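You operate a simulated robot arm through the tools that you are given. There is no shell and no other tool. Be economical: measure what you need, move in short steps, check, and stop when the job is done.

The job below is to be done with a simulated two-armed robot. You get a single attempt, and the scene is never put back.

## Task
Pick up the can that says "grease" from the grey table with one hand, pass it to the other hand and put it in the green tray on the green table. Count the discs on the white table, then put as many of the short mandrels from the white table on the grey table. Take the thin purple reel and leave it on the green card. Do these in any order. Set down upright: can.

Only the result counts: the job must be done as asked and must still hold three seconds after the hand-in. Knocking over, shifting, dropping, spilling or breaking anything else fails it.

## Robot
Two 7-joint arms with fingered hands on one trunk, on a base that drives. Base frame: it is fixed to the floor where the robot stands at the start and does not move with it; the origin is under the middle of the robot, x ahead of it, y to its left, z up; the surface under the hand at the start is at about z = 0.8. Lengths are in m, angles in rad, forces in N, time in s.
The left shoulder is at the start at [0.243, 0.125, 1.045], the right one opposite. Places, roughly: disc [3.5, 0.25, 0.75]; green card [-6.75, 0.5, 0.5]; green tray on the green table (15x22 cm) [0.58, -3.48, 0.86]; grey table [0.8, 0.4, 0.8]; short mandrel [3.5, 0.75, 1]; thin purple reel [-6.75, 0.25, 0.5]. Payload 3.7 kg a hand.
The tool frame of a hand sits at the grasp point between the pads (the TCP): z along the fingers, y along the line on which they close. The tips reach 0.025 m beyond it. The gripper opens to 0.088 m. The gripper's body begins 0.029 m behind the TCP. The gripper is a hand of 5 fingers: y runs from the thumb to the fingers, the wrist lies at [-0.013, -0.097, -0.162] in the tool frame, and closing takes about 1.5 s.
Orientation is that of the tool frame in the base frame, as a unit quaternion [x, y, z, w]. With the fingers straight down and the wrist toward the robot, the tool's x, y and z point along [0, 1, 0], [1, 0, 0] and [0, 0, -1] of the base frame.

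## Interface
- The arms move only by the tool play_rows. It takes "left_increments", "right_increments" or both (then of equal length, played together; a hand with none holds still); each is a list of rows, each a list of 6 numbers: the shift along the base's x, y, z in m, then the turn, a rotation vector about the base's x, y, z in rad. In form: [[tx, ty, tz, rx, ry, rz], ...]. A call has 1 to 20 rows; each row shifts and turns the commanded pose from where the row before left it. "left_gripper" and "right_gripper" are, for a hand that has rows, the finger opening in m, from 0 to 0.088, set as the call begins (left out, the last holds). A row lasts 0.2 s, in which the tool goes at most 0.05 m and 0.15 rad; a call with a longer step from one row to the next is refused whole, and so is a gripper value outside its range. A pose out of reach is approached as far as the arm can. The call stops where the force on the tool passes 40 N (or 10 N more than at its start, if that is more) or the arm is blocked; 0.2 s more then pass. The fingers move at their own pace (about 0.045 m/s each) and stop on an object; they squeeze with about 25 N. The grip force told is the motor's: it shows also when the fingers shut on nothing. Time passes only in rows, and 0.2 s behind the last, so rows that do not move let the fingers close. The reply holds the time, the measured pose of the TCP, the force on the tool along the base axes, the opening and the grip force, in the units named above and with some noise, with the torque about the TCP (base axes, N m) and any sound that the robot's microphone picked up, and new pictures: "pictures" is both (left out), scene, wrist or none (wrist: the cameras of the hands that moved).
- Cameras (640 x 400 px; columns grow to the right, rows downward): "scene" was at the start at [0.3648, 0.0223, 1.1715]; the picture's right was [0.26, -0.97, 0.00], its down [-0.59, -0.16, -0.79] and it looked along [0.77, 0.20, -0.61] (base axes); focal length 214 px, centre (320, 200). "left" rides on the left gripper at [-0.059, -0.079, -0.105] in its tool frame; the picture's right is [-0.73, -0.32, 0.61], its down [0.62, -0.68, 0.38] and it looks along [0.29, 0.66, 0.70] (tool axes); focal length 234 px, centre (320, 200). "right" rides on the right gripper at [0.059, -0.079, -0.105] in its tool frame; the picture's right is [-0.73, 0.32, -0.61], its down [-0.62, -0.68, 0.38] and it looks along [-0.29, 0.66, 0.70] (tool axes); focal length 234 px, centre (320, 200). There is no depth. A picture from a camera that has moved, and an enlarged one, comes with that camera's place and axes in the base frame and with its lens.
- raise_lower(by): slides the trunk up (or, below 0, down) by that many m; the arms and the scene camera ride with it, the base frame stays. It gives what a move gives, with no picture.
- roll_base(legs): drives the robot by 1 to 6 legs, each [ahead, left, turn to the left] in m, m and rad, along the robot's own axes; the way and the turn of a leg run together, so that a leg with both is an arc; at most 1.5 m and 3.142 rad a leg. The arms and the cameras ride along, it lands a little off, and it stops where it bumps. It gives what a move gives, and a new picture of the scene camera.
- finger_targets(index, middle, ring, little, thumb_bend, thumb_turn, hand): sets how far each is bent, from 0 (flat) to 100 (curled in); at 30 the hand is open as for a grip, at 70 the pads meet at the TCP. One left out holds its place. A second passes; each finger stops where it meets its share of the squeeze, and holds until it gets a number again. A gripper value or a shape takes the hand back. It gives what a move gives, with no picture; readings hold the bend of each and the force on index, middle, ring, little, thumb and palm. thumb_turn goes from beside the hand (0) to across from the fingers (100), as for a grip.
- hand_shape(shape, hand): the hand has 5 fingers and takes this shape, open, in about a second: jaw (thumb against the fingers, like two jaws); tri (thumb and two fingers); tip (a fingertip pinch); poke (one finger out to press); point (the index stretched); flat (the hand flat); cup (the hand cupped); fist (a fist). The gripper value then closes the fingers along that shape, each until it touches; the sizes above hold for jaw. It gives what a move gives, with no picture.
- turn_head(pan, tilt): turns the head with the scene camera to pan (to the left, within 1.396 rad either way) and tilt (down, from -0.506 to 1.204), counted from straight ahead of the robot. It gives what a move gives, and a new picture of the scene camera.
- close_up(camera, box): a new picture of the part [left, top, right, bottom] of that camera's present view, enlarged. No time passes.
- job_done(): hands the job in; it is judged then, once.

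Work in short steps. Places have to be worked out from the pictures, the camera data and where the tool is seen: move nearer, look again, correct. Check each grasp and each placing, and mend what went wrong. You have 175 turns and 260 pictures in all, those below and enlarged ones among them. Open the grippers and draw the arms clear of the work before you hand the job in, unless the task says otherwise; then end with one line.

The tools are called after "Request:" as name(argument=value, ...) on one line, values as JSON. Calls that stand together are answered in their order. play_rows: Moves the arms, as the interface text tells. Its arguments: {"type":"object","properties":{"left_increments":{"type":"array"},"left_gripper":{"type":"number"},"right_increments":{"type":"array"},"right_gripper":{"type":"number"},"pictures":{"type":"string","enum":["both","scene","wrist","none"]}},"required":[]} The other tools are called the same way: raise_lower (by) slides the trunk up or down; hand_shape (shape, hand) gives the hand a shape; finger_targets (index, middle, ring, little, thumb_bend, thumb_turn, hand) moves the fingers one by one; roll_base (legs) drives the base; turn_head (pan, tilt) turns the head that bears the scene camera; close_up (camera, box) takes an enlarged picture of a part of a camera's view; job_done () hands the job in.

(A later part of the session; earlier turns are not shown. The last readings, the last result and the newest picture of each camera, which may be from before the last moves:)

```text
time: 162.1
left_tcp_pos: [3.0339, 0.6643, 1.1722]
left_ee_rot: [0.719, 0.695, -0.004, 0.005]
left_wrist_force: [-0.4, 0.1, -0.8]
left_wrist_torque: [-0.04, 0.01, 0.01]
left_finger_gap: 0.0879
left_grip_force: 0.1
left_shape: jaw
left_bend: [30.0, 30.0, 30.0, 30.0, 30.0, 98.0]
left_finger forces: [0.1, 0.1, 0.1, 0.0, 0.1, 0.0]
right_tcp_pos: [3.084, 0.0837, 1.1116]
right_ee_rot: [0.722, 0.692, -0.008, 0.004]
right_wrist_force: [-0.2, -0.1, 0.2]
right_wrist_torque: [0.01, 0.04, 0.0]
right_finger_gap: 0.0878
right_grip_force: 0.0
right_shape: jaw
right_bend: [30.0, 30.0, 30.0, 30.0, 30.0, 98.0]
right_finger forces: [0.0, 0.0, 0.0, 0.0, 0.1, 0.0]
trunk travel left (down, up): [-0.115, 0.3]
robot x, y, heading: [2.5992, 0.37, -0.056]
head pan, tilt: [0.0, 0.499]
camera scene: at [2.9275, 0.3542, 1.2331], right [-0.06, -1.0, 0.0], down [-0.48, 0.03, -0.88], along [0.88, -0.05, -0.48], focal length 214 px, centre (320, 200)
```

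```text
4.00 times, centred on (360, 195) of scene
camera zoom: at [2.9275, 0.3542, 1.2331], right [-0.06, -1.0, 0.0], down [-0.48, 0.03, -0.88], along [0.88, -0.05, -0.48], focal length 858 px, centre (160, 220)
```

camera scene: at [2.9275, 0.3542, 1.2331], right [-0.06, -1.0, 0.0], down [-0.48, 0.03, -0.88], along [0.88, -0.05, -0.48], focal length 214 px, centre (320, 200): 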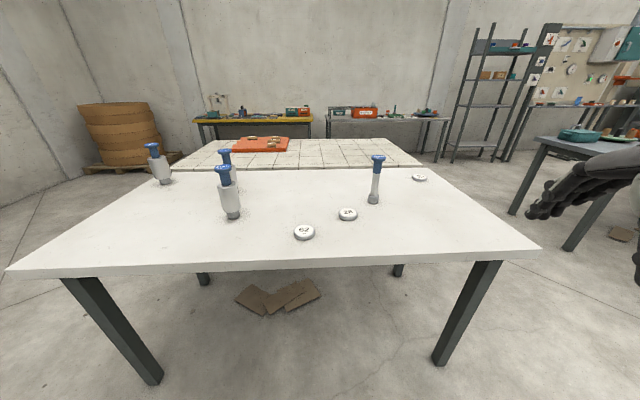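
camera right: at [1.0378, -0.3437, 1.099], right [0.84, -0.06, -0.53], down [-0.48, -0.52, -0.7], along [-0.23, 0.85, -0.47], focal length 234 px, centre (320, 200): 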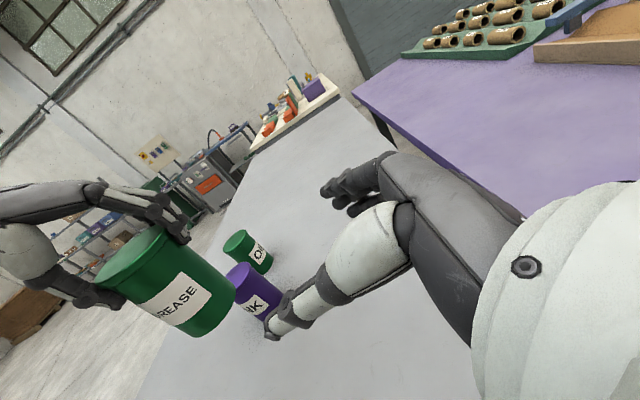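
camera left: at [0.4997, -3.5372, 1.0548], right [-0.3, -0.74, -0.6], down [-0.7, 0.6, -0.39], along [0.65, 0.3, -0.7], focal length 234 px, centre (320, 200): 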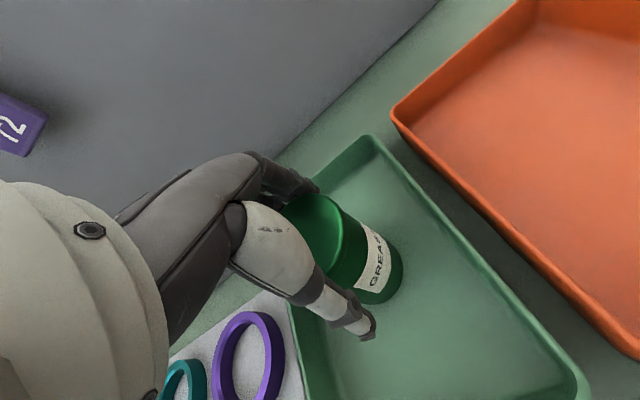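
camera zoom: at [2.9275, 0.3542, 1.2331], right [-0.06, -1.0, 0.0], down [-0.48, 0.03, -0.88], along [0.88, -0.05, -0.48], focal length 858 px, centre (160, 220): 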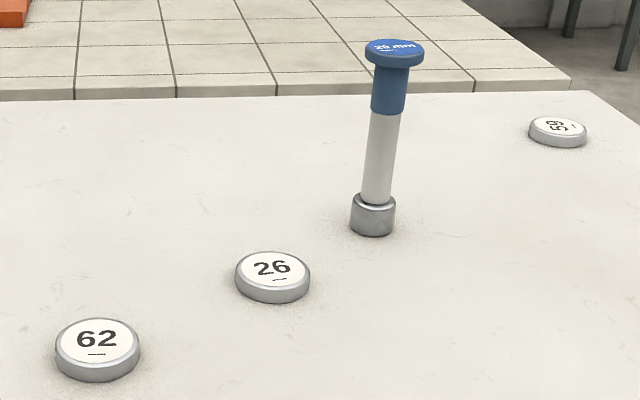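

Mandrels look alike in height but differ in thickness; the discs carry numbers. I'll drive 0.3 m closer and look again from a higher angle.

Request:
roll_base(legs=[[0.28, 0.1, 0.055]])

Request:
turn_head(pan=0.3, tilt=0.6)

```text
time: 164.1
left_tcp_pos: [3.2949, 0.7849, 1.1724]
left_ee_rot: [0.696, 0.718, -0.004, 0.005]
left_wrist_force: [-0.8, 0.0, 0.5]
left_wrist_torque: [0.01, 0.0, 0.02]
left_finger_gap: 0.0876
left_grip_force: 0.0
left_shape: jaw
left_bend: [30.0, 30.0, 30.0, 30.0, 30.0, 98.0]
left_finger forces: [0.0, 0.1, 0.1, 0.0, 0.0, 0.0]
right_tcp_pos: [3.3819, 0.2097, 1.111]
right_ee_rot: [0.699, 0.716, -0.008, 0.006]
right_wrist_force: [-0.7, -0.1, -0.5]
right_wrist_torque: [0.02, -0.01, 0.03]
right_finger_gap: 0.0881
right_grip_force: 0.1
right_shape: jaw
right_bend: [30.0, 30.0, 30.0, 30.0, 30.0, 98.0]
right_finger forces: [0.0, 0.0, 0.0, 0.0, 0.1, 0.0]
trunk travel left (down, up): [-0.115, 0.3]
robot x, y, heading: [2.8754, 0.4629, 0.009]
head pan, tilt: [0.0, 0.499]
camera scene: at [3.2085, 0.4689, 1.2335], right [0.01, -1.0, 0.0], down [-0.48, -0.01, -0.88], along [0.88, 0.01, -0.48], focal length 214 px, centre (320, 200)
```

scene: 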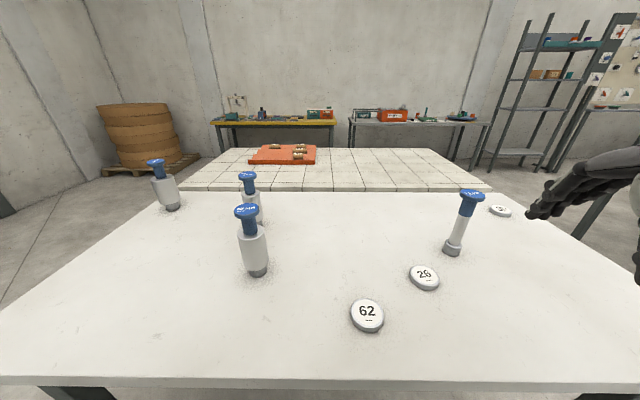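

```text
time: 164.9
left_tcp_pos: [3.2953, 0.7847, 1.1729]
left_ee_rot: [0.696, 0.718, -0.003, 0.004]
left_wrist_force: [-0.1, -0.2, 0.4]
left_wrist_torque: [-0.02, 0.0, 0.0]
left_finger_gap: 0.0876
left_grip_force: 0.1
left_shape: jaw
left_bend: [30.0, 30.0, 30.0, 30.0, 30.0, 98.0]
left_finger forces: [0.0, 0.1, 0.0, 0.1, 0.0, 0.1]
right_tcp_pos: [3.3813, 0.2096, 1.1107]
right_ee_rot: [0.699, 0.716, -0.007, 0.005]
right_wrist_force: [0.3, 0.5, 0.3]
right_wrist_torque: [0.01, 0.03, 0.01]
right_finger_gap: 0.088
right_grip_force: 0.0
right_shape: jaw
right_bend: [30.0, 30.0, 30.0, 30.0, 30.0, 98.0]
right_finger forces: [0.0, 0.0, 0.0, 0.0, 0.0, 0.0]
trunk travel left (down, up): [-0.115, 0.3]
robot x, y, heading: [2.8766, 0.4657, 0.009]
head pan, tilt: [0.3, 0.6]
camera scene: at [3.2013, 0.4947, 1.2246], right [0.3, -0.95, 0.0], down [-0.54, -0.17, -0.83], along [0.79, 0.25, -0.56], focal length 214 px, centre (320, 200)
```

scene: 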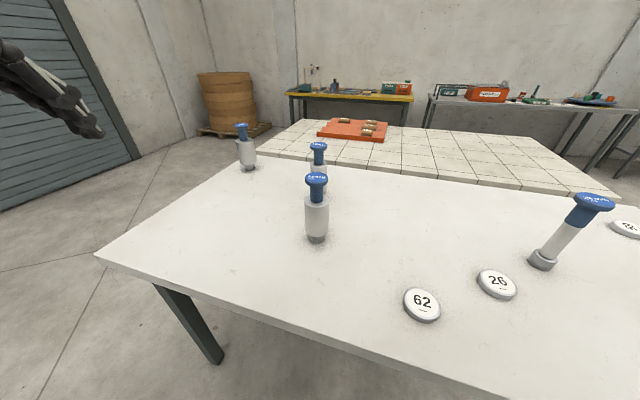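

Table height works out to z≈0.80; all mandrels are about 0.18 tall. Zoom in to compare their shapes and labels.

Request:
close_up(camera="scene", box=[220, 110, 380, 260])

Request:
close_up(camera="scene", box=[500, 180, 640, 280])

```text
2.67 times, centred on (300, 185) of scene
camera zoom: at [3.2013, 0.4947, 1.2246], right [0.3, -0.95, 0.0], down [-0.54, -0.17, -0.83], along [0.79, 0.25, -0.56], focal length 572 px, centre (373, 240)
```

zoom: 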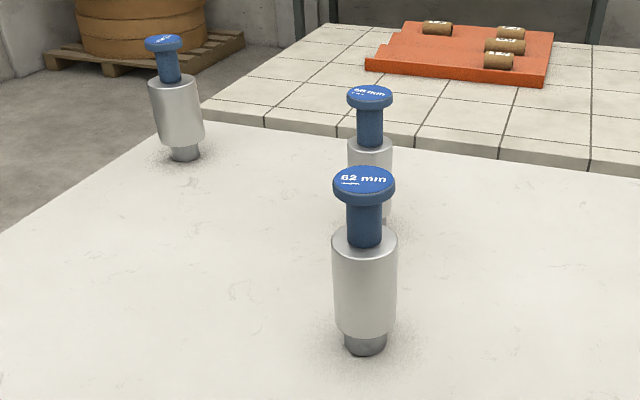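

```text
4.00 times, centred on (570, 230) of scene
camera zoom: at [3.2013, 0.4947, 1.2246], right [0.3, -0.95, 0.0], down [-0.54, -0.17, -0.83], along [0.79, 0.25, -0.56], focal length 858 px, centre (-680, 80)
```

zoom: 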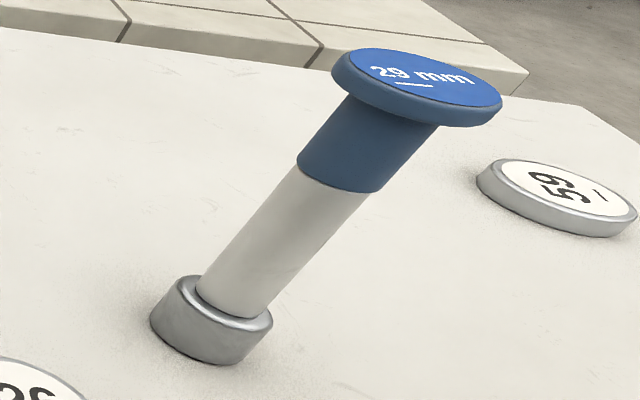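

Count: three discs (62, 26, 59). Mandrels: three thick ones plus one slim 29 mm; the thick stubby ones are the "short" ones, so I'll move those three. First align the base at y≈0.66, close to the table.

Request:
roll_base(legs=[[0.03, 0.19, 0]])

Request:
turn_head(pan=0.0, tilt=0.6)

```text
time: 167.2
left_tcp_pos: [3.3235, 0.973, 1.1728]
left_ee_rot: [0.697, 0.717, -0.004, 0.005]
left_wrist_force: [-0.3, 1.1, -0.6]
left_wrist_torque: [-0.03, 0.03, 0.02]
left_finger_gap: 0.0876
left_grip_force: 0.1
left_shape: jaw
left_bend: [30.0, 30.0, 30.0, 30.0, 30.0, 98.0]
left_finger forces: [0.1, 0.0, 0.1, 0.1, 0.0, 0.0]
right_tcp_pos: [3.4088, 0.3989, 1.1106]
right_ee_rot: [0.7, 0.714, -0.007, 0.005]
right_wrist_force: [-0.3, 0.9, 0.1]
right_wrist_torque: [-0.01, 0.0, -0.02]
right_finger_gap: 0.0876
right_grip_force: 0.0
right_shape: jaw
right_bend: [30.0, 30.0, 30.0, 30.0, 30.0, 98.0]
right_finger forces: [0.1, 0.0, 0.0, 0.1, 0.0, 0.0]
trunk travel left (down, up): [-0.115, 0.3]
robot x, y, heading: [2.902, 0.6565, 0.011]
head pan, tilt: [0.3, 0.6]
camera scene: at [3.2295, 0.6844, 1.2245], right [0.3, -0.95, 0.0], down [-0.54, -0.17, -0.83], along [0.79, 0.25, -0.57], focal length 214 px, centre (320, 200)
```

scene: 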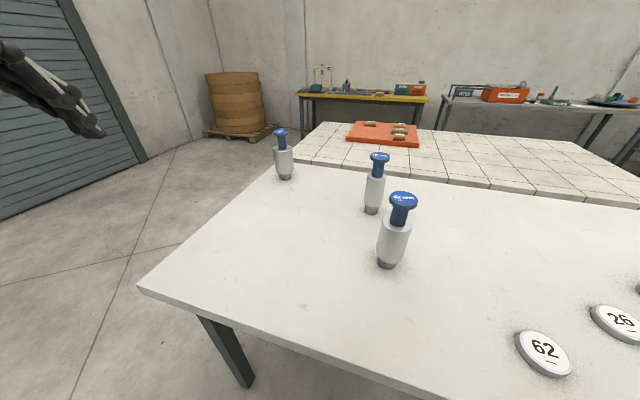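

```text
time: 168.0
left_tcp_pos: [3.3231, 0.9751, 1.174]
left_ee_rot: [0.697, 0.717, -0.004, 0.005]
left_wrist_force: [-0.5, 0.0, -0.2]
left_wrist_torque: [-0.02, 0.0, -0.02]
left_finger_gap: 0.0876
left_grip_force: 0.0
left_shape: jaw
left_bend: [30.0, 30.0, 30.0, 30.0, 30.0, 98.0]
left_finger forces: [0.0, 0.1, 0.0, 0.0, 0.0, 0.0]
right_tcp_pos: [3.4083, 0.3986, 1.1112]
right_ee_rot: [0.701, 0.714, -0.008, 0.005]
right_wrist_force: [-0.1, 0.5, 0.5]
right_wrist_torque: [0.01, 0.01, -0.01]
right_finger_gap: 0.0879
right_grip_force: 0.0
right_shape: jaw
right_bend: [30.0, 30.0, 30.0, 30.0, 30.0, 98.0]
right_finger forces: [0.1, 0.0, 0.0, 0.0, 0.1, 0.1]
trunk travel left (down, up): [-0.115, 0.3]
robot x, y, heading: [2.9046, 0.655, 0.007]
head pan, tilt: [0.0, 0.6]
camera scene: at [3.2335, 0.6581, 1.2245], right [0.01, -1.0, 0.0], down [-0.56, 0.0, -0.83], along [0.83, 0.01, -0.56], focal length 214 px, centre (320, 200)
```

scene: 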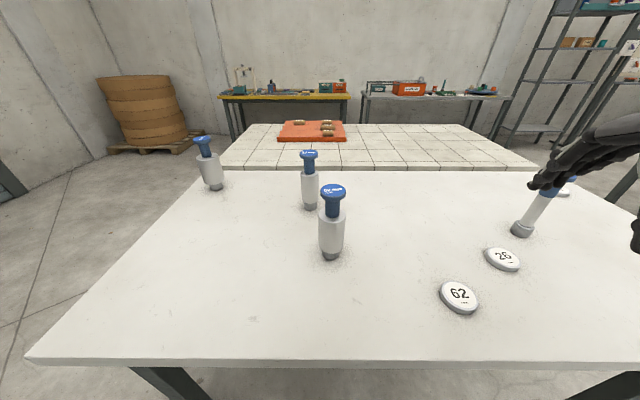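

Request:
close_up(camera="scene", box=[270, 140, 382, 270])

Request:
close_up(camera="scene", box=[180, 125, 260, 200])

```text
3.08 times, centred on (326, 205) of scene
camera zoom: at [3.2335, 0.6581, 1.2245], right [0.01, -1.0, 0.0], down [-0.56, 0.0, -0.83], along [0.83, 0.01, -0.56], focal length 660 px, centre (302, 185)
```

zoom: 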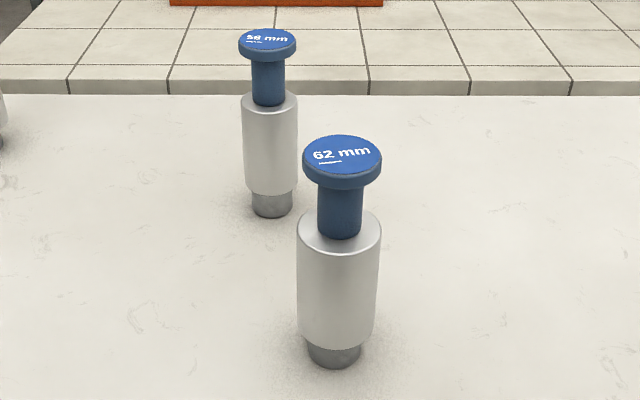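

```text
5.33 times, centred on (220, 162) of scene
camera zoom: at [3.2335, 0.6581, 1.2245], right [0.01, -1.0, 0.0], down [-0.56, 0.0, -0.83], along [0.83, 0.01, -0.56], focal length 1144 px, centre (853, 400)
```

zoom: 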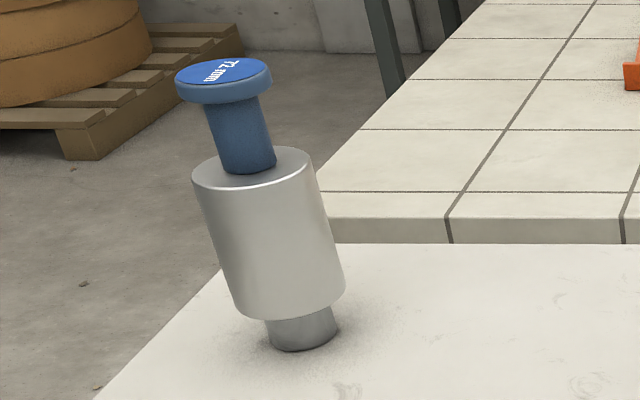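

Diameters 62, 56, 72 (and the slim 29); I take the three thick ones. Front mandrel at (3.611,0.634), top z≈0.988. Bring the right hand above it.

Request:
play_rows(right_increments=[[0.029, 0.0336, -0.004, 0, 0, 0], [0.029, 0.0336, -0.004, 0, 0, 0], [0.029, 0.0336, -0.004, 0, 0, 0], [0.029, 0.0336, -0.004, 0, 0, 0], [0.029, 0.0336, -0.004, 0, 0, 0], [0.029, 0.0336, -0.004, 0, 0, 0], [0.029, 0.0338, -0.004, 0, 0, 0]], pictures="both")

```text
time: 169.6
left_tcp_pos: [3.3232, 0.9753, 1.174]
left_ee_rot: [0.697, 0.717, -0.004, 0.005]
left_wrist_force: [-0.2, 0.4, 0.4]
left_wrist_torque: [-0.02, 0.0, 0.0]
left_finger_gap: 0.0878
left_grip_force: 0.0
left_shape: jaw
left_bend: [30.0, 30.0, 30.0, 30.0, 30.0, 98.0]
left_finger forces: [0.0, 0.0, 0.0, 0.1, 0.0, 0.0]
right_tcp_pos: [3.6107, 0.6332, 1.0826]
right_ee_rot: [0.7, 0.714, -0.008, 0.005]
right_wrist_force: [0.2, 1.0, -0.6]
right_wrist_torque: [0.0, -0.04, 0.0]
right_finger_gap: 0.0878
right_grip_force: 0.0
right_shape: jaw
right_bend: [30.0, 30.0, 30.0, 30.0, 30.0, 98.0]
right_finger forces: [0.0, 0.1, 0.0, 0.0, 0.1, 0.0]
trunk travel left (down, up): [-0.115, 0.3]
robot x, y, heading: [2.9034, 0.6525, 0.006]
head pan, tilt: [0.0, 0.6]
camera scene: at [3.234, 0.6588, 1.2244], right [0.01, -1.0, 0.0], down [-0.57, 0.0, -0.82], along [0.82, 0.0, -0.57], focal length 214 px, centre (320, 200)
camera right: at [3.5307, 0.6922, 1.1874], right [0.34, -0.71, 0.62], down [-0.67, -0.64, -0.37], along [0.66, -0.29, -0.69], focal length 234 px, centre (320, 200)
```

scene: 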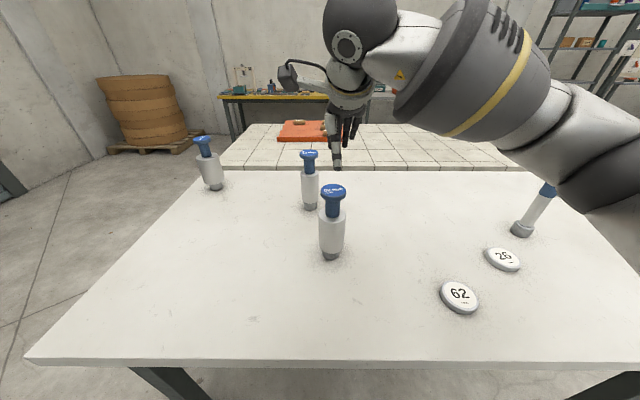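
right: 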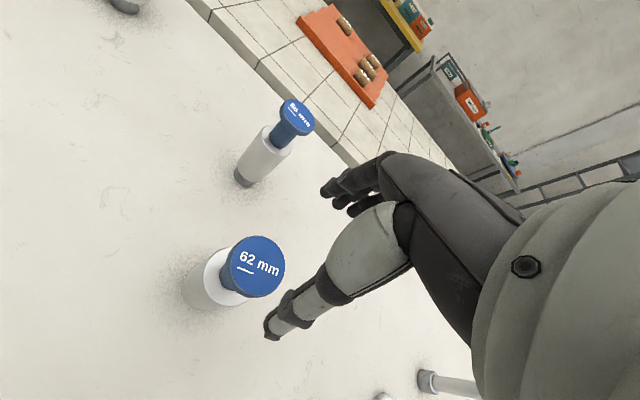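

The wrist camera agrees (3.609,0.634). Descend to z≈0.965 around the handle.

Request:
play_rows(right_increments=[[0, 0, -0.025, 0, 0, 0], [0, 0, -0.025, 0, 0, 0], [0, 0, -0.025, 0, 0, 0], [0, 0, -0.025, 0, 0, 0], [0, 0, -0.0175, 0, 0, 0]], pictures="wrist")

Request:
close_up(camera="scene", box=[260, 140, 420, 270])

```text
time: 170.8
left_tcp_pos: [3.3232, 0.9742, 1.1731]
left_ee_rot: [0.697, 0.717, -0.003, 0.005]
left_wrist_force: [0.2, 0.0, -0.4]
left_wrist_torque: [-0.02, -0.01, 0.01]
left_finger_gap: 0.0877
left_grip_force: 0.1
left_shape: jaw
left_bend: [30.0, 30.0, 30.0, 30.0, 30.0, 98.0]
left_finger forces: [0.0, 0.0, 0.1, 0.0, 0.1, 0.0]
right_tcp_pos: [3.61, 0.633, 0.9676]
right_ee_rot: [0.699, 0.715, -0.008, 0.005]
right_wrist_force: [0.1, -0.6, -0.3]
right_wrist_torque: [-0.01, -0.01, 0.0]
right_finger_gap: 0.0877
right_grip_force: 0.1
right_shape: jaw
right_bend: [30.0, 30.0, 30.0, 30.0, 30.0, 98.0]
right_finger forces: [0.0, 0.0, 0.0, 0.1, 0.4, 0.1]
trunk travel left (down, up): [-0.115, 0.3]
robot x, y, heading: [2.9025, 0.6545, 0.005]
head pan, tilt: [0.0, 0.6]
camera right: at [3.531, 0.6905, 1.0707], right [0.34, -0.71, 0.62], down [-0.67, -0.64, -0.37], along [0.66, -0.29, -0.69], focal length 234 px, centre (320, 200)
```

right: 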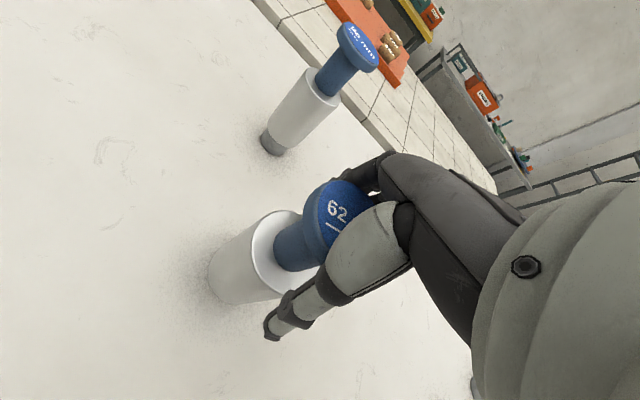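

```text
3.08 times, centred on (340, 205) of scene
camera zoom: at [3.2336, 0.658, 1.2246], right [0.01, -1.0, 0.0], down [-0.56, 0.0, -0.83], along [0.83, 0.01, -0.56], focal length 660 px, centre (258, 185)
```

zoom: 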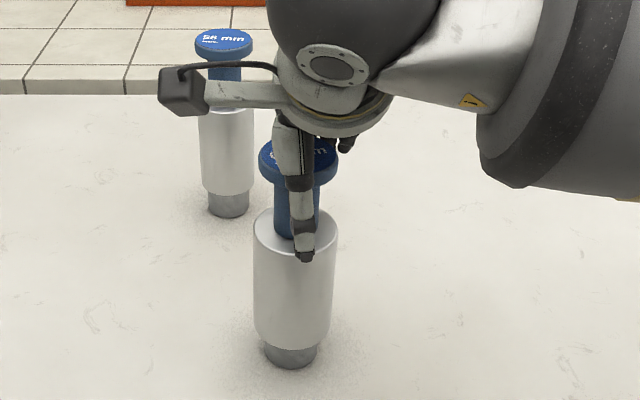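

The thumb tip reaches below the body's shoulder and would catch on it. Raise 15 mm and then close on the knob/handle.

Request:
play_rows(right_increments=[[0, 0, 0.015, 0, 0, 0]], pictures="none")

Request:
play_rows(right_increments=[[0, 0, 0, 0, 0, 0], [0, 0, 0, 0, 0, 0], [0, 0, 0, 0, 0, 0], [0, 0, 0, 0, 0, 0], [0, 0, 0, 0, 0, 0], [0, 0, 0, 0, 0, 0], [0, 0, 0, 0, 0, 0], [0, 0, 0, 0, 0, 0]], right_gripper=0.0, pictures="wrist")

Request:
close_up(camera="scene", box=[260, 140, 420, 270])

```text
time: 171.2
left_tcp_pos: [3.3233, 0.9741, 1.1741]
left_ee_rot: [0.697, 0.717, -0.002, 0.006]
left_wrist_force: [0.2, 0.0, -0.1]
left_wrist_torque: [-0.03, 0.0, 0.0]
left_finger_gap: 0.0877
left_grip_force: 0.0
left_shape: jaw
left_bend: [30.0, 30.0, 30.0, 30.0, 30.0, 98.0]
left_finger forces: [0.0, 0.0, 0.0, 0.0, 0.1, 0.1]
right_tcp_pos: [3.6105, 0.6314, 0.9818]
right_ee_rot: [0.7, 0.714, -0.008, 0.005]
right_wrist_force: [0.0, 0.1, -0.6]
right_wrist_torque: [-0.03, -0.02, 0.04]
right_finger_gap: 0.0877
right_grip_force: 0.0
right_shape: jaw
right_bend: [30.0, 30.0, 30.0, 30.0, 30.0, 98.0]
right_finger forces: [0.0, 0.1, 0.1, 0.0, 0.0, 0.0]
trunk travel left (down, up): [-0.115, 0.3]
robot x, y, heading: [2.9048, 0.6581, 0.003]
head pan, tilt: [0.0, 0.6]
```

```text
time: 173.0
left_tcp_pos: [3.3234, 0.9731, 1.1743]
left_ee_rot: [0.697, 0.717, -0.004, 0.005]
left_wrist_force: [-0.7, -0.1, -0.5]
left_wrist_torque: [0.0, -0.01, 0.01]
left_finger_gap: 0.0877
left_grip_force: 0.0
left_shape: jaw
left_bend: [30.0, 30.0, 30.0, 30.0, 30.0, 98.0]
left_finger forces: [0.0, 0.0, 0.1, 0.1, 0.1, 0.0]
right_tcp_pos: [3.6118, 0.6304, 0.983]
right_ee_rot: [0.7, 0.714, -0.008, 0.005]
right_wrist_force: [0.0, -0.2, 1.1]
right_wrist_torque: [-0.04, -0.07, 0.04]
right_finger_gap: 0.0329
right_grip_force: 25.0
right_shape: jaw
right_bend: [75.0, 57.0, 58.0, 55.0, 76.0, 100.0]
right_finger forces: [17.7, 6.6, 0.1, 0.1, 24.6, 0.1]
trunk travel left (down, up): [-0.115, 0.3]
robot x, y, heading: [2.904, 0.6562, 0.006]
head pan, tilt: [0.0, 0.6]
camera right: at [3.5315, 0.6904, 1.0852], right [0.34, -0.71, 0.62], down [-0.67, -0.64, -0.37], along [0.66, -0.29, -0.69], focal length 234 px, centre (320, 200)
```

right: 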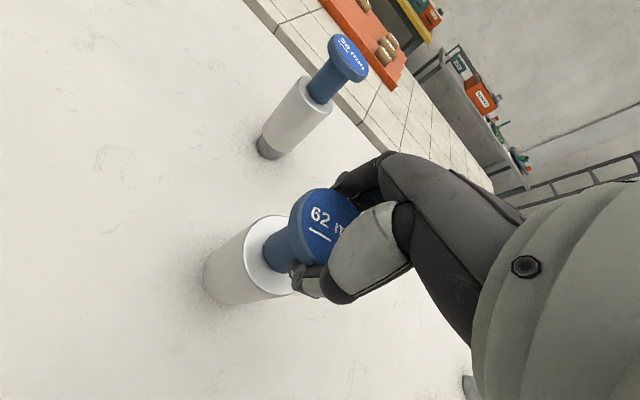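

```text
3.08 times, centred on (340, 205) of scene
camera zoom: at [3.2338, 0.658, 1.2244], right [0.01, -1.0, 0.0], down [-0.57, 0.0, -0.82], along [0.82, 0.01, -0.57], focal length 660 px, centre (258, 185)
```

zoom: 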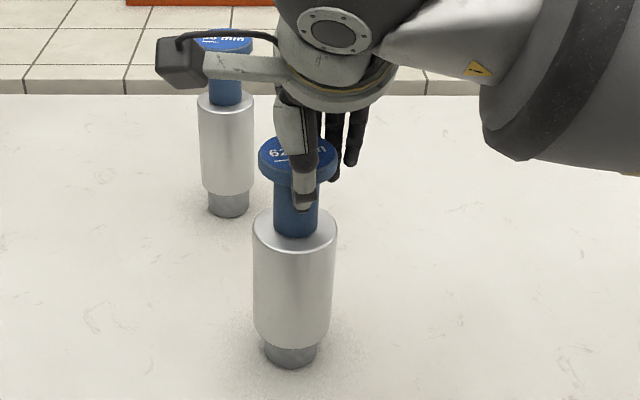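

Firm hold under the knob. Lift gently and check.

Request:
play_rows(right_increments=[[0, 0, 0.015, 0, 0, 0], [0, 0, 0.025, 0, 0, 0], [0, 0, 0.03, 0, 0, 0], [0, 0, 0.03, 0, 0, 0]], pictures="scene")

```text
time: 174.0
left_tcp_pos: [3.3228, 0.9745, 1.1738]
left_ee_rot: [0.697, 0.717, -0.003, 0.005]
left_wrist_force: [-0.1, -0.2, -0.4]
left_wrist_torque: [0.04, 0.0, -0.02]
left_finger_gap: 0.0877
left_grip_force: 0.1
left_shape: jaw
left_bend: [30.0, 30.0, 30.0, 30.0, 30.0, 98.0]
left_finger forces: [0.1, 0.0, 0.0, 0.1, 0.0, 0.0]
right_tcp_pos: [3.6097, 0.6308, 1.0832]
right_ee_rot: [0.7, 0.715, -0.007, 0.005]
right_wrist_force: [-0.2, -0.3, -4.0]
right_wrist_torque: [0.01, 0.01, 0.02]
right_finger_gap: 0.0328
right_grip_force: 24.9
right_shape: jaw
right_bend: [75.0, 57.0, 58.0, 55.0, 76.0, 100.0]
right_finger forces: [18.1, 6.2, 0.0, 0.0, 24.4, 0.1]
trunk travel left (down, up): [-0.115, 0.3]
robot x, y, heading: [2.9022, 0.6569, 0.012]
head pan, tilt: [0.0, 0.6]
camera scene: at [3.2332, 0.6581, 1.2247], right [0.01, -1.0, 0.0], down [-0.56, 0.0, -0.83], along [0.83, 0.01, -0.56], focal length 214 px, centre (320, 200)
```

scene: 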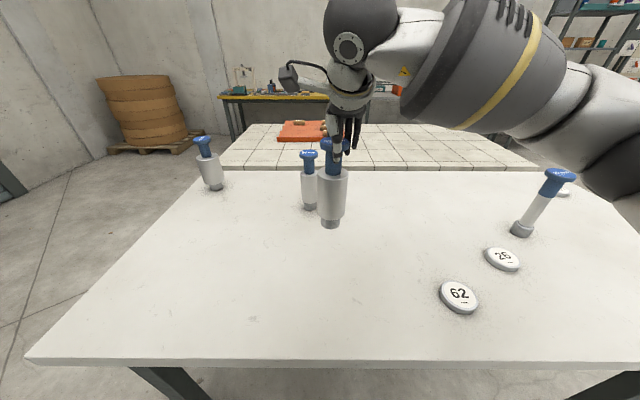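

Lifted fine. Draw the right hand back to the right while the left starts toward the 56 mm mandrel at (3.815,0.695).

Request:
play_rows(right_increments=[[-0.03, -0.032, 0.01, 0, 0, 0], [-0.03, -0.032, 0.01, 0, 0, 0], [-0.03, -0.032, 0.01, 0, 0, 0], [-0.03, -0.032, 0.01, 0, 0, 0], [-0.03, -0.032, 0.005, 0, 0, 0], [-0.03, -0.032, 0.005, 0, 0, 0], [-0.03, -0.032, 0, 0, 0, 0]], left_increments=[[0.0396, -0.0177, -0.01, 0, 0, 0], [0.0396, -0.0177, -0.01, 0, 0, 0], [0.0396, -0.0177, -0.01, 0, 0, 0], [0.0396, -0.0177, -0.01, 0, 0, 0], [0.0396, -0.0177, -0.01, 0, 0, 0], [0.0396, -0.0177, -0.01, 0, 0, 0], [0.0396, -0.0177, -0.01, 0, 0, 0]], pictures="scene")

```text
time: 175.6
left_tcp_pos: [3.6018, 0.8472, 1.1002]
left_ee_rot: [0.698, 0.716, -0.003, 0.004]
left_wrist_force: [-0.4, -0.3, -0.1]
left_wrist_torque: [0.0, 0.03, 0.03]
left_finger_gap: 0.0877
left_grip_force: 0.2
left_shape: jaw
left_bend: [30.0, 30.0, 30.0, 30.0, 30.0, 98.0]
left_finger forces: [0.0, 0.0, 0.0, 0.0, 0.0, 0.0]
right_tcp_pos: [3.399, 0.4083, 1.133]
right_ee_rot: [0.7, 0.714, -0.008, 0.004]
right_wrist_force: [0.9, -0.6, -3.4]
right_wrist_torque: [-0.01, 0.0, 0.0]
right_finger_gap: 0.0327
right_grip_force: 25.1
right_shape: jaw
right_bend: [75.0, 57.0, 58.0, 55.0, 76.0, 100.0]
right_finger forces: [18.1, 6.5, 0.0, 0.0, 24.6, 0.1]
trunk travel left (down, up): [-0.115, 0.3]
robot x, y, heading: [2.9027, 0.6544, 0.008]
head pan, tilt: [0.0, 0.6]
camera scene: at [3.2343, 0.6565, 1.2242], right [0.01, -1.0, 0.0], down [-0.57, 0.0, -0.82], along [0.82, 0.01, -0.57], focal length 214 px, centre (320, 200)
```

scene: 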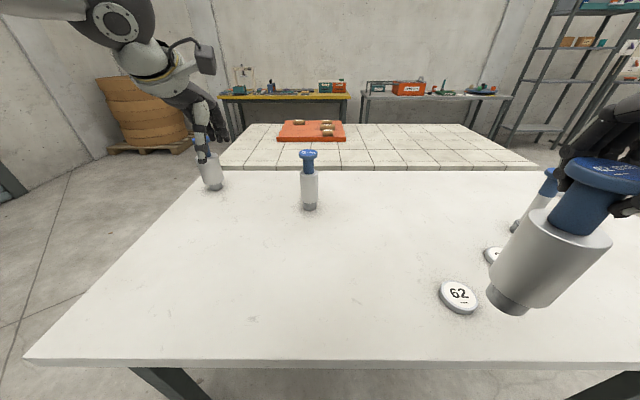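

Now the left hand over the 56 mm mandrel.

Request:
play_rows(left_increments=[[0.0355, -0.0253, -0.001, 0, 0, 0], [0.0355, -0.0253, -0.001, 0, 0, 0], [0.0355, -0.0253, -0.001, 0, 0, 0], [0.0355, -0.0253, -0.001, 0, 0, 0], [0.0355, -0.0253, -0.001, 0, 0, 0], [0.0355, -0.0253, -0.001, 0, 0, 0]], pictures="both")

```text
time: 177.0
left_tcp_pos: [3.6921, 0.7888, 1.101]
left_ee_rot: [0.696, 0.718, -0.004, 0.006]
left_wrist_force: [-0.3, 0.0, 0.3]
left_wrist_torque: [-0.01, 0.03, -0.02]
left_finger_gap: 0.0878
left_grip_force: 0.1
left_shape: jaw
left_bend: [30.0, 30.0, 30.0, 30.0, 30.0, 98.0]
left_finger forces: [0.0, 0.1, 0.1, 0.0, 0.0, 0.0]
left hand out of reach, approached as far as the arm can: row 3, 4, 5, 6
right_tcp_pos: [3.398, 0.4092, 1.1334]
right_ee_rot: [0.7, 0.714, -0.008, 0.006]
right_wrist_force: [-0.6, 0.2, -2.8]
right_wrist_torque: [0.01, 0.0, 0.0]
right_finger_gap: 0.0329
right_grip_force: 25.1
right_shape: jaw
right_bend: [75.0, 57.0, 58.0, 55.0, 76.0, 100.0]
right_finger forces: [18.1, 6.5, 0.0, 0.0, 24.4, 0.0]
trunk travel left (down, up): [-0.115, 0.3]
robot x, y, heading: [2.9038, 0.6556, 0.012]
head pan, tilt: [0.0, 0.6]
camera scene: at [3.2335, 0.6579, 1.2246], right [0.01, -1.0, 0.0], down [-0.56, 0.0, -0.83], along [0.83, 0.01, -0.56], focal length 214 px, centre (320, 200)
camera left: at [3.6144, 0.7281, 1.2072], right [-0.3, -0.74, -0.6], down [-0.7, 0.6, -0.39], along [0.65, 0.3, -0.7], focal length 234 px, centre (320, 200)
```

scene: 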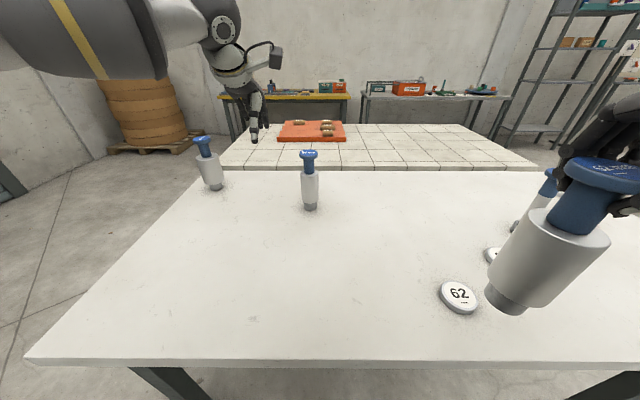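
left: 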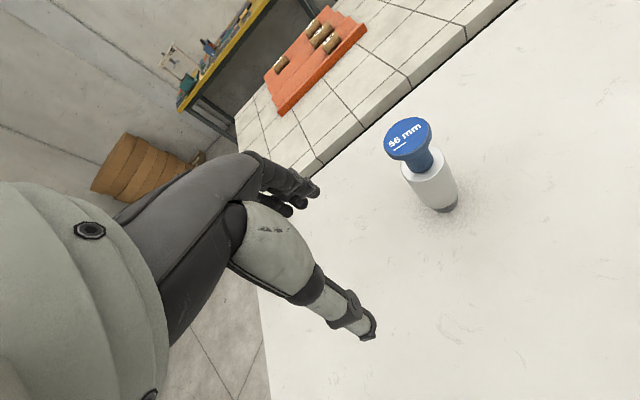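

Out of reach by ~12 cm. I'll draw the left hand back a little, lower the trunk slightly (brings shoulders forward) and edge the base nearer.

Request:
play_rows(left_increments=[[-0.04, 0.02, 0.02, 0, 0, 0], [-0.04, 0.02, 0.02, 0, 0, 0], [-0.04, 0, 0.02, 0, 0, 0]], right_increments=[[0, 0, 0.02, 0, 0, 0], [0, 0, 0.02, 0, 0, 0], [0, 0, 0.02, 0, 0, 0]], pictures="none")

Request:
raise_lower(by=-0.05)

Request:
roll_base(legs=[[0.11, 0, 0]])

```text
time: 177.8
left_tcp_pos: [3.5697, 0.8271, 1.1636]
left_ee_rot: [0.698, 0.716, -0.002, 0.006]
left_wrist_force: [-0.9, 0.0, 0.3]
left_wrist_torque: [0.04, -0.03, -0.01]
left_finger_gap: 0.0877
left_grip_force: 0.2
left_shape: jaw
left_bend: [30.0, 30.0, 30.0, 30.0, 30.0, 98.0]
left_finger forces: [0.0, 0.1, 0.1, 0.0, 0.0, 0.0]
right_tcp_pos: [3.3974, 0.4091, 1.1929]
right_ee_rot: [0.7, 0.715, -0.006, 0.006]
right_wrist_force: [-0.7, -0.5, -4.1]
right_wrist_torque: [-0.04, -0.02, -0.02]
right_finger_gap: 0.0328
right_grip_force: 24.9
right_shape: jaw
right_bend: [75.0, 57.0, 58.0, 55.0, 76.0, 100.0]
right_finger forces: [18.0, 6.4, 0.1, 0.0, 24.4, 0.0]
trunk travel left (down, up): [-0.115, 0.3]
robot x, y, heading: [2.9047, 0.6526, 0.0]
head pan, tilt: [0.0, 0.6]
```

```text
time: 178.7
left_tcp_pos: [3.57, 0.8291, 1.1146]
left_ee_rot: [0.697, 0.717, -0.002, 0.006]
left_wrist_force: [-0.2, -0.8, 0.2]
left_wrist_torque: [0.01, 0.01, -0.01]
left_finger_gap: 0.0878
left_grip_force: 0.0
left_shape: jaw
left_bend: [30.0, 30.0, 30.0, 30.0, 30.0, 98.0]
left_finger forces: [0.1, 0.0, 0.1, 0.0, 0.0, 0.0]
right_tcp_pos: [3.3999, 0.409, 1.1417]
right_ee_rot: [0.7, 0.714, -0.007, 0.005]
right_wrist_force: [-0.4, -0.4, -4.1]
right_wrist_torque: [-0.05, -0.01, 0.03]
right_finger_gap: 0.0325
right_grip_force: 24.7
right_shape: jaw
right_bend: [75.0, 57.0, 58.0, 55.0, 76.0, 100.0]
right_finger forces: [18.3, 6.2, 0.0, 0.0, 24.3, 0.1]
trunk travel left (down, up): [-0.065, 0.35]
robot x, y, heading: [2.9044, 0.6569, 0.008]
head pan, tilt: [0.0, 0.6]
```

```text
time: 179.9
left_tcp_pos: [3.6816, 0.829, 1.1119]
left_ee_rot: [0.697, 0.717, -0.004, 0.005]
left_wrist_force: [0.2, -0.7, -0.1]
left_wrist_torque: [-0.01, 0.0, -0.03]
left_finger_gap: 0.088
left_grip_force: 0.1
left_shape: jaw
left_bend: [30.0, 30.0, 30.0, 30.0, 30.0, 98.0]
left_finger forces: [0.0, 0.1, 0.1, 0.0, 0.1, 0.0]
right_tcp_pos: [3.5113, 0.4103, 1.1402]
right_ee_rot: [0.7, 0.714, -0.007, 0.005]
right_wrist_force: [-0.4, 0.0, -3.8]
right_wrist_torque: [-0.03, 0.03, -0.02]
right_finger_gap: 0.0326
right_grip_force: 25.4
right_shape: jaw
right_bend: [75.0, 57.0, 58.0, 55.0, 76.0, 100.0]
right_finger forces: [18.2, 6.5, 0.0, 0.0, 24.2, 0.0]
trunk travel left (down, up): [-0.065, 0.35]
robot x, y, heading: [3.0102, 0.658, 0.007]
head pan, tilt: [0.0, 0.6]
camera scene: at [3.3914, 0.6588, 1.1642], right [0.01, -1.0, 0.0], down [-0.57, 0.0, -0.82], along [0.82, 0.01, -0.57], focal length 214 px, centre (320, 200)
```

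scene: 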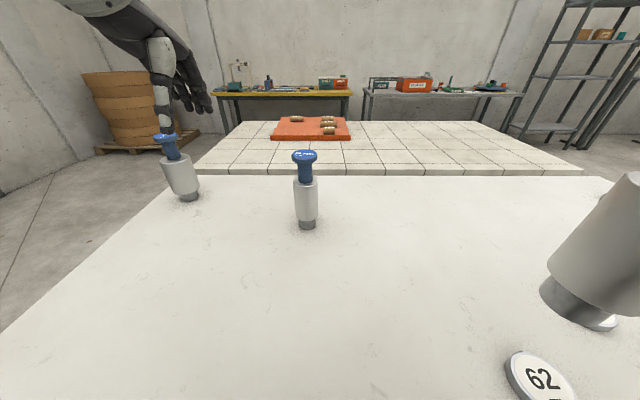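

No bump. Move the left hand above the 56 mm mandrel.

Request:
play_rows(left_increments=[[0.0334, -0.0335, -0.005, 0, 0, 0], [0.0334, -0.0335, -0.005, 0, 0, 0], [0.0334, -0.0335, -0.005, 0, 0, 0], [0.0334, -0.0335, -0.005, 0, 0, 0]], pictures="wrist")

```text
time: 180.9
left_tcp_pos: [3.7647, 0.7472, 1.1003]
left_ee_rot: [0.697, 0.717, -0.003, 0.006]
left_wrist_force: [0.1, 0.3, 0.4]
left_wrist_torque: [0.02, 0.03, -0.01]
left_finger_gap: 0.0877
left_grip_force: 0.1
left_shape: jaw
left_bend: [30.0, 30.0, 30.0, 30.0, 30.0, 98.0]
left_finger forces: [0.0, 0.0, 0.0, 0.0, 0.0, 0.0]
left hand out of reach, approached as far as the arm can: row 3, 4
right_tcp_pos: [3.5101, 0.4093, 1.1414]
right_ee_rot: [0.7, 0.714, -0.007, 0.005]
right_wrist_force: [-0.9, 0.0, -4.2]
right_wrist_torque: [0.0, 0.01, 0.0]
right_finger_gap: 0.0324
right_grip_force: 24.4
right_shape: jaw
right_bend: [75.0, 57.0, 58.0, 55.0, 76.0, 100.0]
right_finger forces: [18.3, 6.4, 0.1, 0.1, 24.3, 0.0]
trunk travel left (down, up): [-0.065, 0.35]
robot x, y, heading: [3.0143, 0.6556, 0.007]
head pan, tilt: [0.0, 0.6]
camera left: at [3.6873, 0.6864, 1.2063], right [-0.3, -0.74, -0.6], down [-0.7, 0.6, -0.39], along [0.65, 0.3, -0.7], focal length 234 px, centre (320, 200)
```

left: 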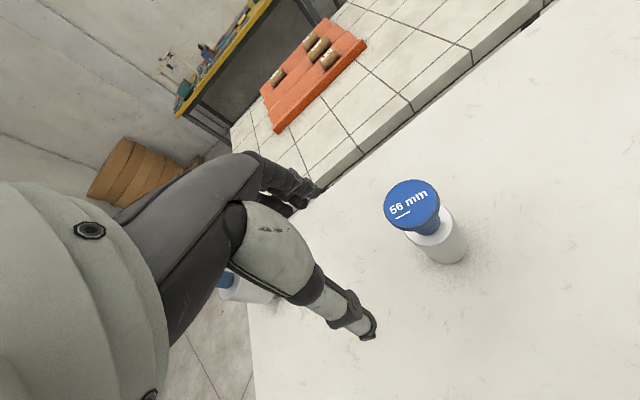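

Reach is better to the arm's own side. Shift the base right 0.26 so that the mandrel lies ahead-left of the left arm.

Request:
roll_base(legs=[[0, -0.26, 0]])

Request:
play_rows(left_increments=[[0.008, 0.04, 0, 0, 0, 0], [0.008, 0.04, 0, 0, 0, 0], [0.008, 0.04, 0, 0, 0, 0], [0.008, 0.04, 0, 0, 0, 0], [0.008, 0.04, 0, 0, 0, 0]], pictures="wrist")

```text
time: 183.8
left_tcp_pos: [3.7667, 0.4761, 1.1002]
left_ee_rot: [0.698, 0.716, -0.004, 0.005]
left_wrist_force: [0.2, 0.2, -0.6]
left_wrist_torque: [-0.02, 0.01, 0.02]
left_finger_gap: 0.0877
left_grip_force: 0.0
left_shape: jaw
left_bend: [30.0, 30.0, 30.0, 30.0, 30.0, 98.0]
left_finger forces: [0.1, 0.1, 0.0, 0.0, 0.0, 0.0]
right_tcp_pos: [3.5127, 0.1406, 1.1413]
right_ee_rot: [0.701, 0.713, -0.007, 0.005]
right_wrist_force: [0.4, 0.3, -3.8]
right_wrist_torque: [-0.04, 0.02, -0.03]
right_finger_gap: 0.0326
right_grip_force: 24.5
right_shape: jaw
right_bend: [75.0, 57.0, 58.0, 55.0, 76.0, 100.0]
right_finger forces: [18.3, 6.5, 0.1, 0.0, 24.2, 0.0]
trunk travel left (down, up): [-0.065, 0.35]
robot x, y, heading: [3.0154, 0.3896, 0.009]
head pan, tilt: [0.0, 0.6]
camera scene: at [3.3921, 0.3886, 1.1644], right [0.0, -1.0, 0.0], down [-0.57, 0.0, -0.82], along [0.82, 0.0, -0.57], focal length 214 px, centre (320, 200)
```

scene: 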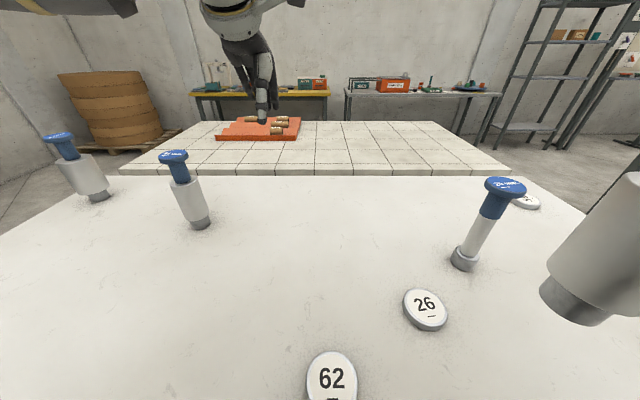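

```text
time: 185.1
left_tcp_pos: [3.8072, 0.6742, 1.0985]
left_ee_rot: [0.698, 0.716, -0.004, 0.005]
left_wrist_force: [-0.3, 0.7, 0.4]
left_wrist_torque: [-0.04, -0.02, 0.01]
left_finger_gap: 0.0878
left_grip_force: 0.0
left_shape: jaw
left_bend: [30.0, 30.0, 30.0, 30.0, 30.0, 98.0]
left_finger forces: [0.0, 0.1, 0.0, 0.0, 0.0, 0.0]
right_tcp_pos: [3.5116, 0.1407, 1.141]
right_ee_rot: [0.701, 0.714, -0.008, 0.005]
right_wrist_force: [-0.3, 0.2, -2.8]
right_wrist_torque: [-0.02, -0.04, 0.0]
right_finger_gap: 0.0326
right_grip_force: 25.2
right_shape: jaw
right_bend: [75.0, 57.0, 58.0, 55.0, 77.0, 100.0]
right_finger forces: [18.2, 6.0, 0.1, 0.0, 24.2, 0.0]
trunk travel left (down, up): [-0.065, 0.35]
robot x, y, heading: [3.0138, 0.3883, -0.001]
head pan, tilt: [0.0, 0.6]
camera left: at [3.73, 0.6137, 1.2037], right [-0.3, -0.74, -0.6], down [-0.7, 0.6, -0.39], along [0.65, 0.3, -0.7], focal length 234 px, centre (320, 200)
```

left: 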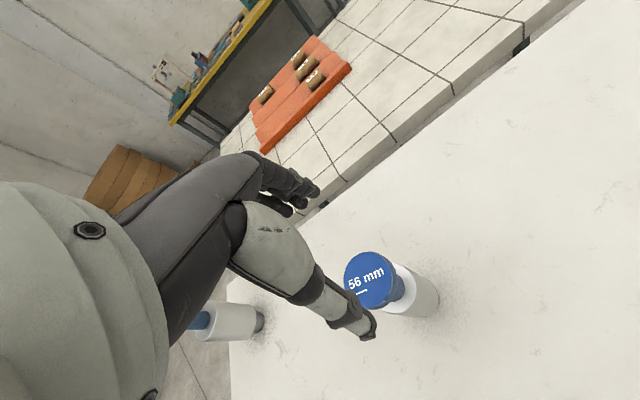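

Knob at ≈(3.811,0.693). Correct sideways and descend to z≈0.983.

Request:
play_rows(left_increments=[[0.004, 0.019, 0, 0, 0, 0], [0, 0, -0.03, 0, 0, 0], [0, 0, -0.03, 0, 0, 0], [0, 0, -0.03, 0, 0, 0], [0, 0, -0.025, 0, 0, 0]], pictures="wrist")

Request:
close_up(camera="scene", box=[120, 120, 280, 250])

```text
time: 186.2
left_tcp_pos: [3.8125, 0.6967, 0.9851]
left_ee_rot: [0.698, 0.716, -0.004, 0.004]
left_wrist_force: [-0.2, 0.4, 0.4]
left_wrist_torque: [0.01, 0.01, 0.02]
left_finger_gap: 0.0879
left_grip_force: 0.1
left_shape: jaw
left_bend: [30.0, 30.0, 30.0, 30.0, 30.0, 98.0]
left_finger forces: [0.1, 0.0, 0.0, 0.0, 0.1, 0.0]
right_tcp_pos: [3.513, 0.1391, 1.141]
right_ee_rot: [0.701, 0.714, -0.008, 0.004]
right_wrist_force: [0.1, 0.2, -3.8]
right_wrist_torque: [0.0, -0.02, 0.0]
right_finger_gap: 0.0326
right_grip_force: 25.0
right_shape: jaw
right_bend: [75.0, 57.0, 58.0, 55.0, 77.0, 100.0]
right_finger forces: [18.4, 6.3, 0.0, 0.0, 24.2, 0.0]
trunk travel left (down, up): [-0.065, 0.35]
robot x, y, heading: [3.0112, 0.3861, 0.004]
head pan, tilt: [0.0, 0.6]
camera left: at [3.734, 0.6363, 1.0898], right [-0.3, -0.74, -0.6], down [-0.7, 0.6, -0.39], along [0.65, 0.3, -0.7], focal length 234 px, centre (320, 200)
```

left: 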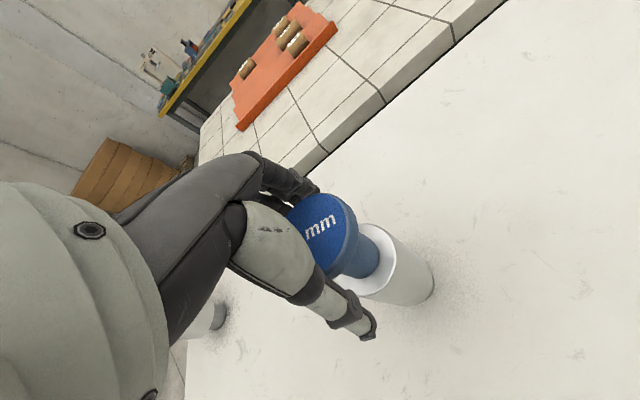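

```text
3.08 times, centred on (200, 185) of scene
camera zoom: at [3.3925, 0.389, 1.1642], right [0.0, -1.0, 0.0], down [-0.57, 0.0, -0.82], along [0.82, 0.0, -0.57], focal length 660 px, centre (689, 246)
```

zoom: 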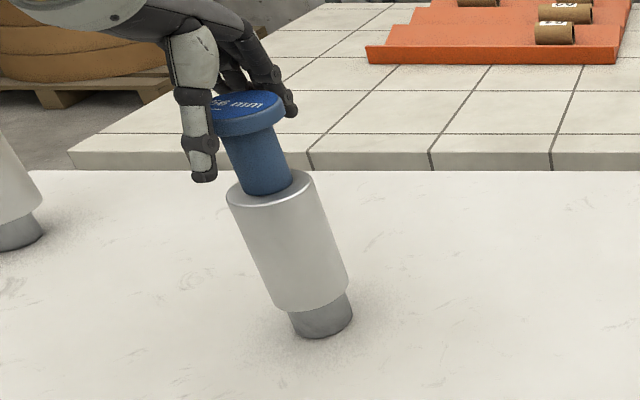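

Placed as with the other hand. Nudge 6 mm right and close.

Request:
play_rows(left_increments=[[0, -0.006, -0.003, 0, 0, 0]], pictures="none")

Request:
play_rows(left_increments=[[0, 0, 0, 0, 0, 0], [0, 0, 0, 0, 0, 0], [0, 0, 0, 0, 0, 0], [0, 0, 0, 0, 0, 0], [0, 0, 0, 0, 0, 0], [0, 0, 0, 0, 0, 0], [0, 0, 0, 0, 0, 0], [0, 0, 0, 0, 0, 0]], left_gripper=0.0, pictures="none")

Request:
close_up(camera="scene", box=[120, 120, 280, 250])

```text
time: 186.7
left_tcp_pos: [3.8127, 0.6895, 0.9823]
left_ee_rot: [0.698, 0.716, -0.003, 0.006]
left_wrist_force: [0.4, -0.6, -0.6]
left_wrist_torque: [0.01, -0.06, 0.0]
left_finger_gap: 0.088
left_grip_force: 0.0
left_shape: jaw
left_bend: [30.0, 30.0, 30.0, 30.0, 30.0, 98.0]
left_finger forces: [0.0, 0.0, 0.1, 0.0, 0.0, 0.0]
right_tcp_pos: [3.5123, 0.1396, 1.1408]
right_ee_rot: [0.701, 0.713, -0.007, 0.005]
right_wrist_force: [0.2, -0.9, -3.2]
right_wrist_torque: [-0.05, -0.01, 0.0]
right_finger_gap: 0.0328
right_grip_force: 24.8
right_shape: jaw
right_bend: [75.0, 57.0, 58.0, 55.0, 77.0, 100.0]
right_finger forces: [18.4, 6.4, 0.1, 0.1, 24.3, 0.0]
trunk travel left (down, up): [-0.065, 0.35]
robot x, y, heading: [3.0177, 0.3854, 0.003]
head pan, tilt: [0.0, 0.6]
```

```text
time: 188.4
left_tcp_pos: [3.8126, 0.6892, 0.9815]
left_ee_rot: [0.698, 0.716, -0.003, 0.005]
left_wrist_force: [0.2, -0.1, 0.2]
left_wrist_torque: [0.08, -0.09, 0.0]
left_finger_gap: 0.0352
left_grip_force: 25.5
left_shape: jaw
left_bend: [75.0, 53.0, 56.0, 52.0, 76.0, 100.0]
left_finger forces: [17.2, 7.5, 0.1, 0.0, 24.4, 0.0]
right_tcp_pos: [3.5123, 0.1399, 1.1402]
right_ee_rot: [0.701, 0.713, -0.007, 0.005]
right_wrist_force: [0.1, -0.3, -4.6]
right_wrist_torque: [0.0, 0.02, -0.02]
right_finger_gap: 0.0325
right_grip_force: 25.1
right_shape: jaw
right_bend: [75.0, 57.0, 58.0, 55.0, 77.0, 100.0]
right_finger forces: [18.4, 6.4, 0.1, 0.1, 24.2, 0.0]
trunk travel left (down, up): [-0.065, 0.35]
robot x, y, heading: [3.0156, 0.3897, 0.007]
head pan, tilt: [0.0, 0.6]
```

```text
3.08 times, centred on (200, 185) of scene
camera zoom: at [3.3924, 0.3889, 1.1642], right [0.0, -1.0, 0.0], down [-0.57, 0.0, -0.82], along [0.82, 0.0, -0.57], focal length 660 px, centre (689, 246)
```

zoom: 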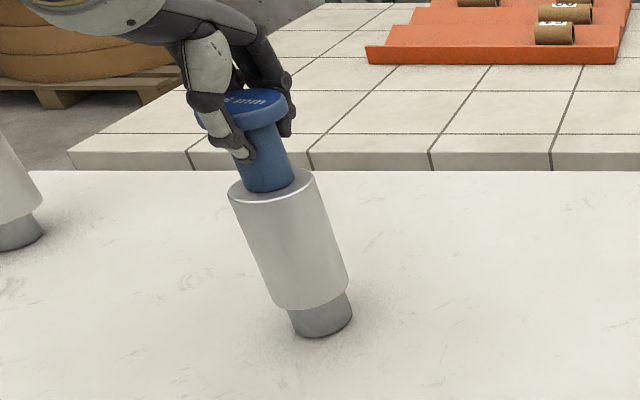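

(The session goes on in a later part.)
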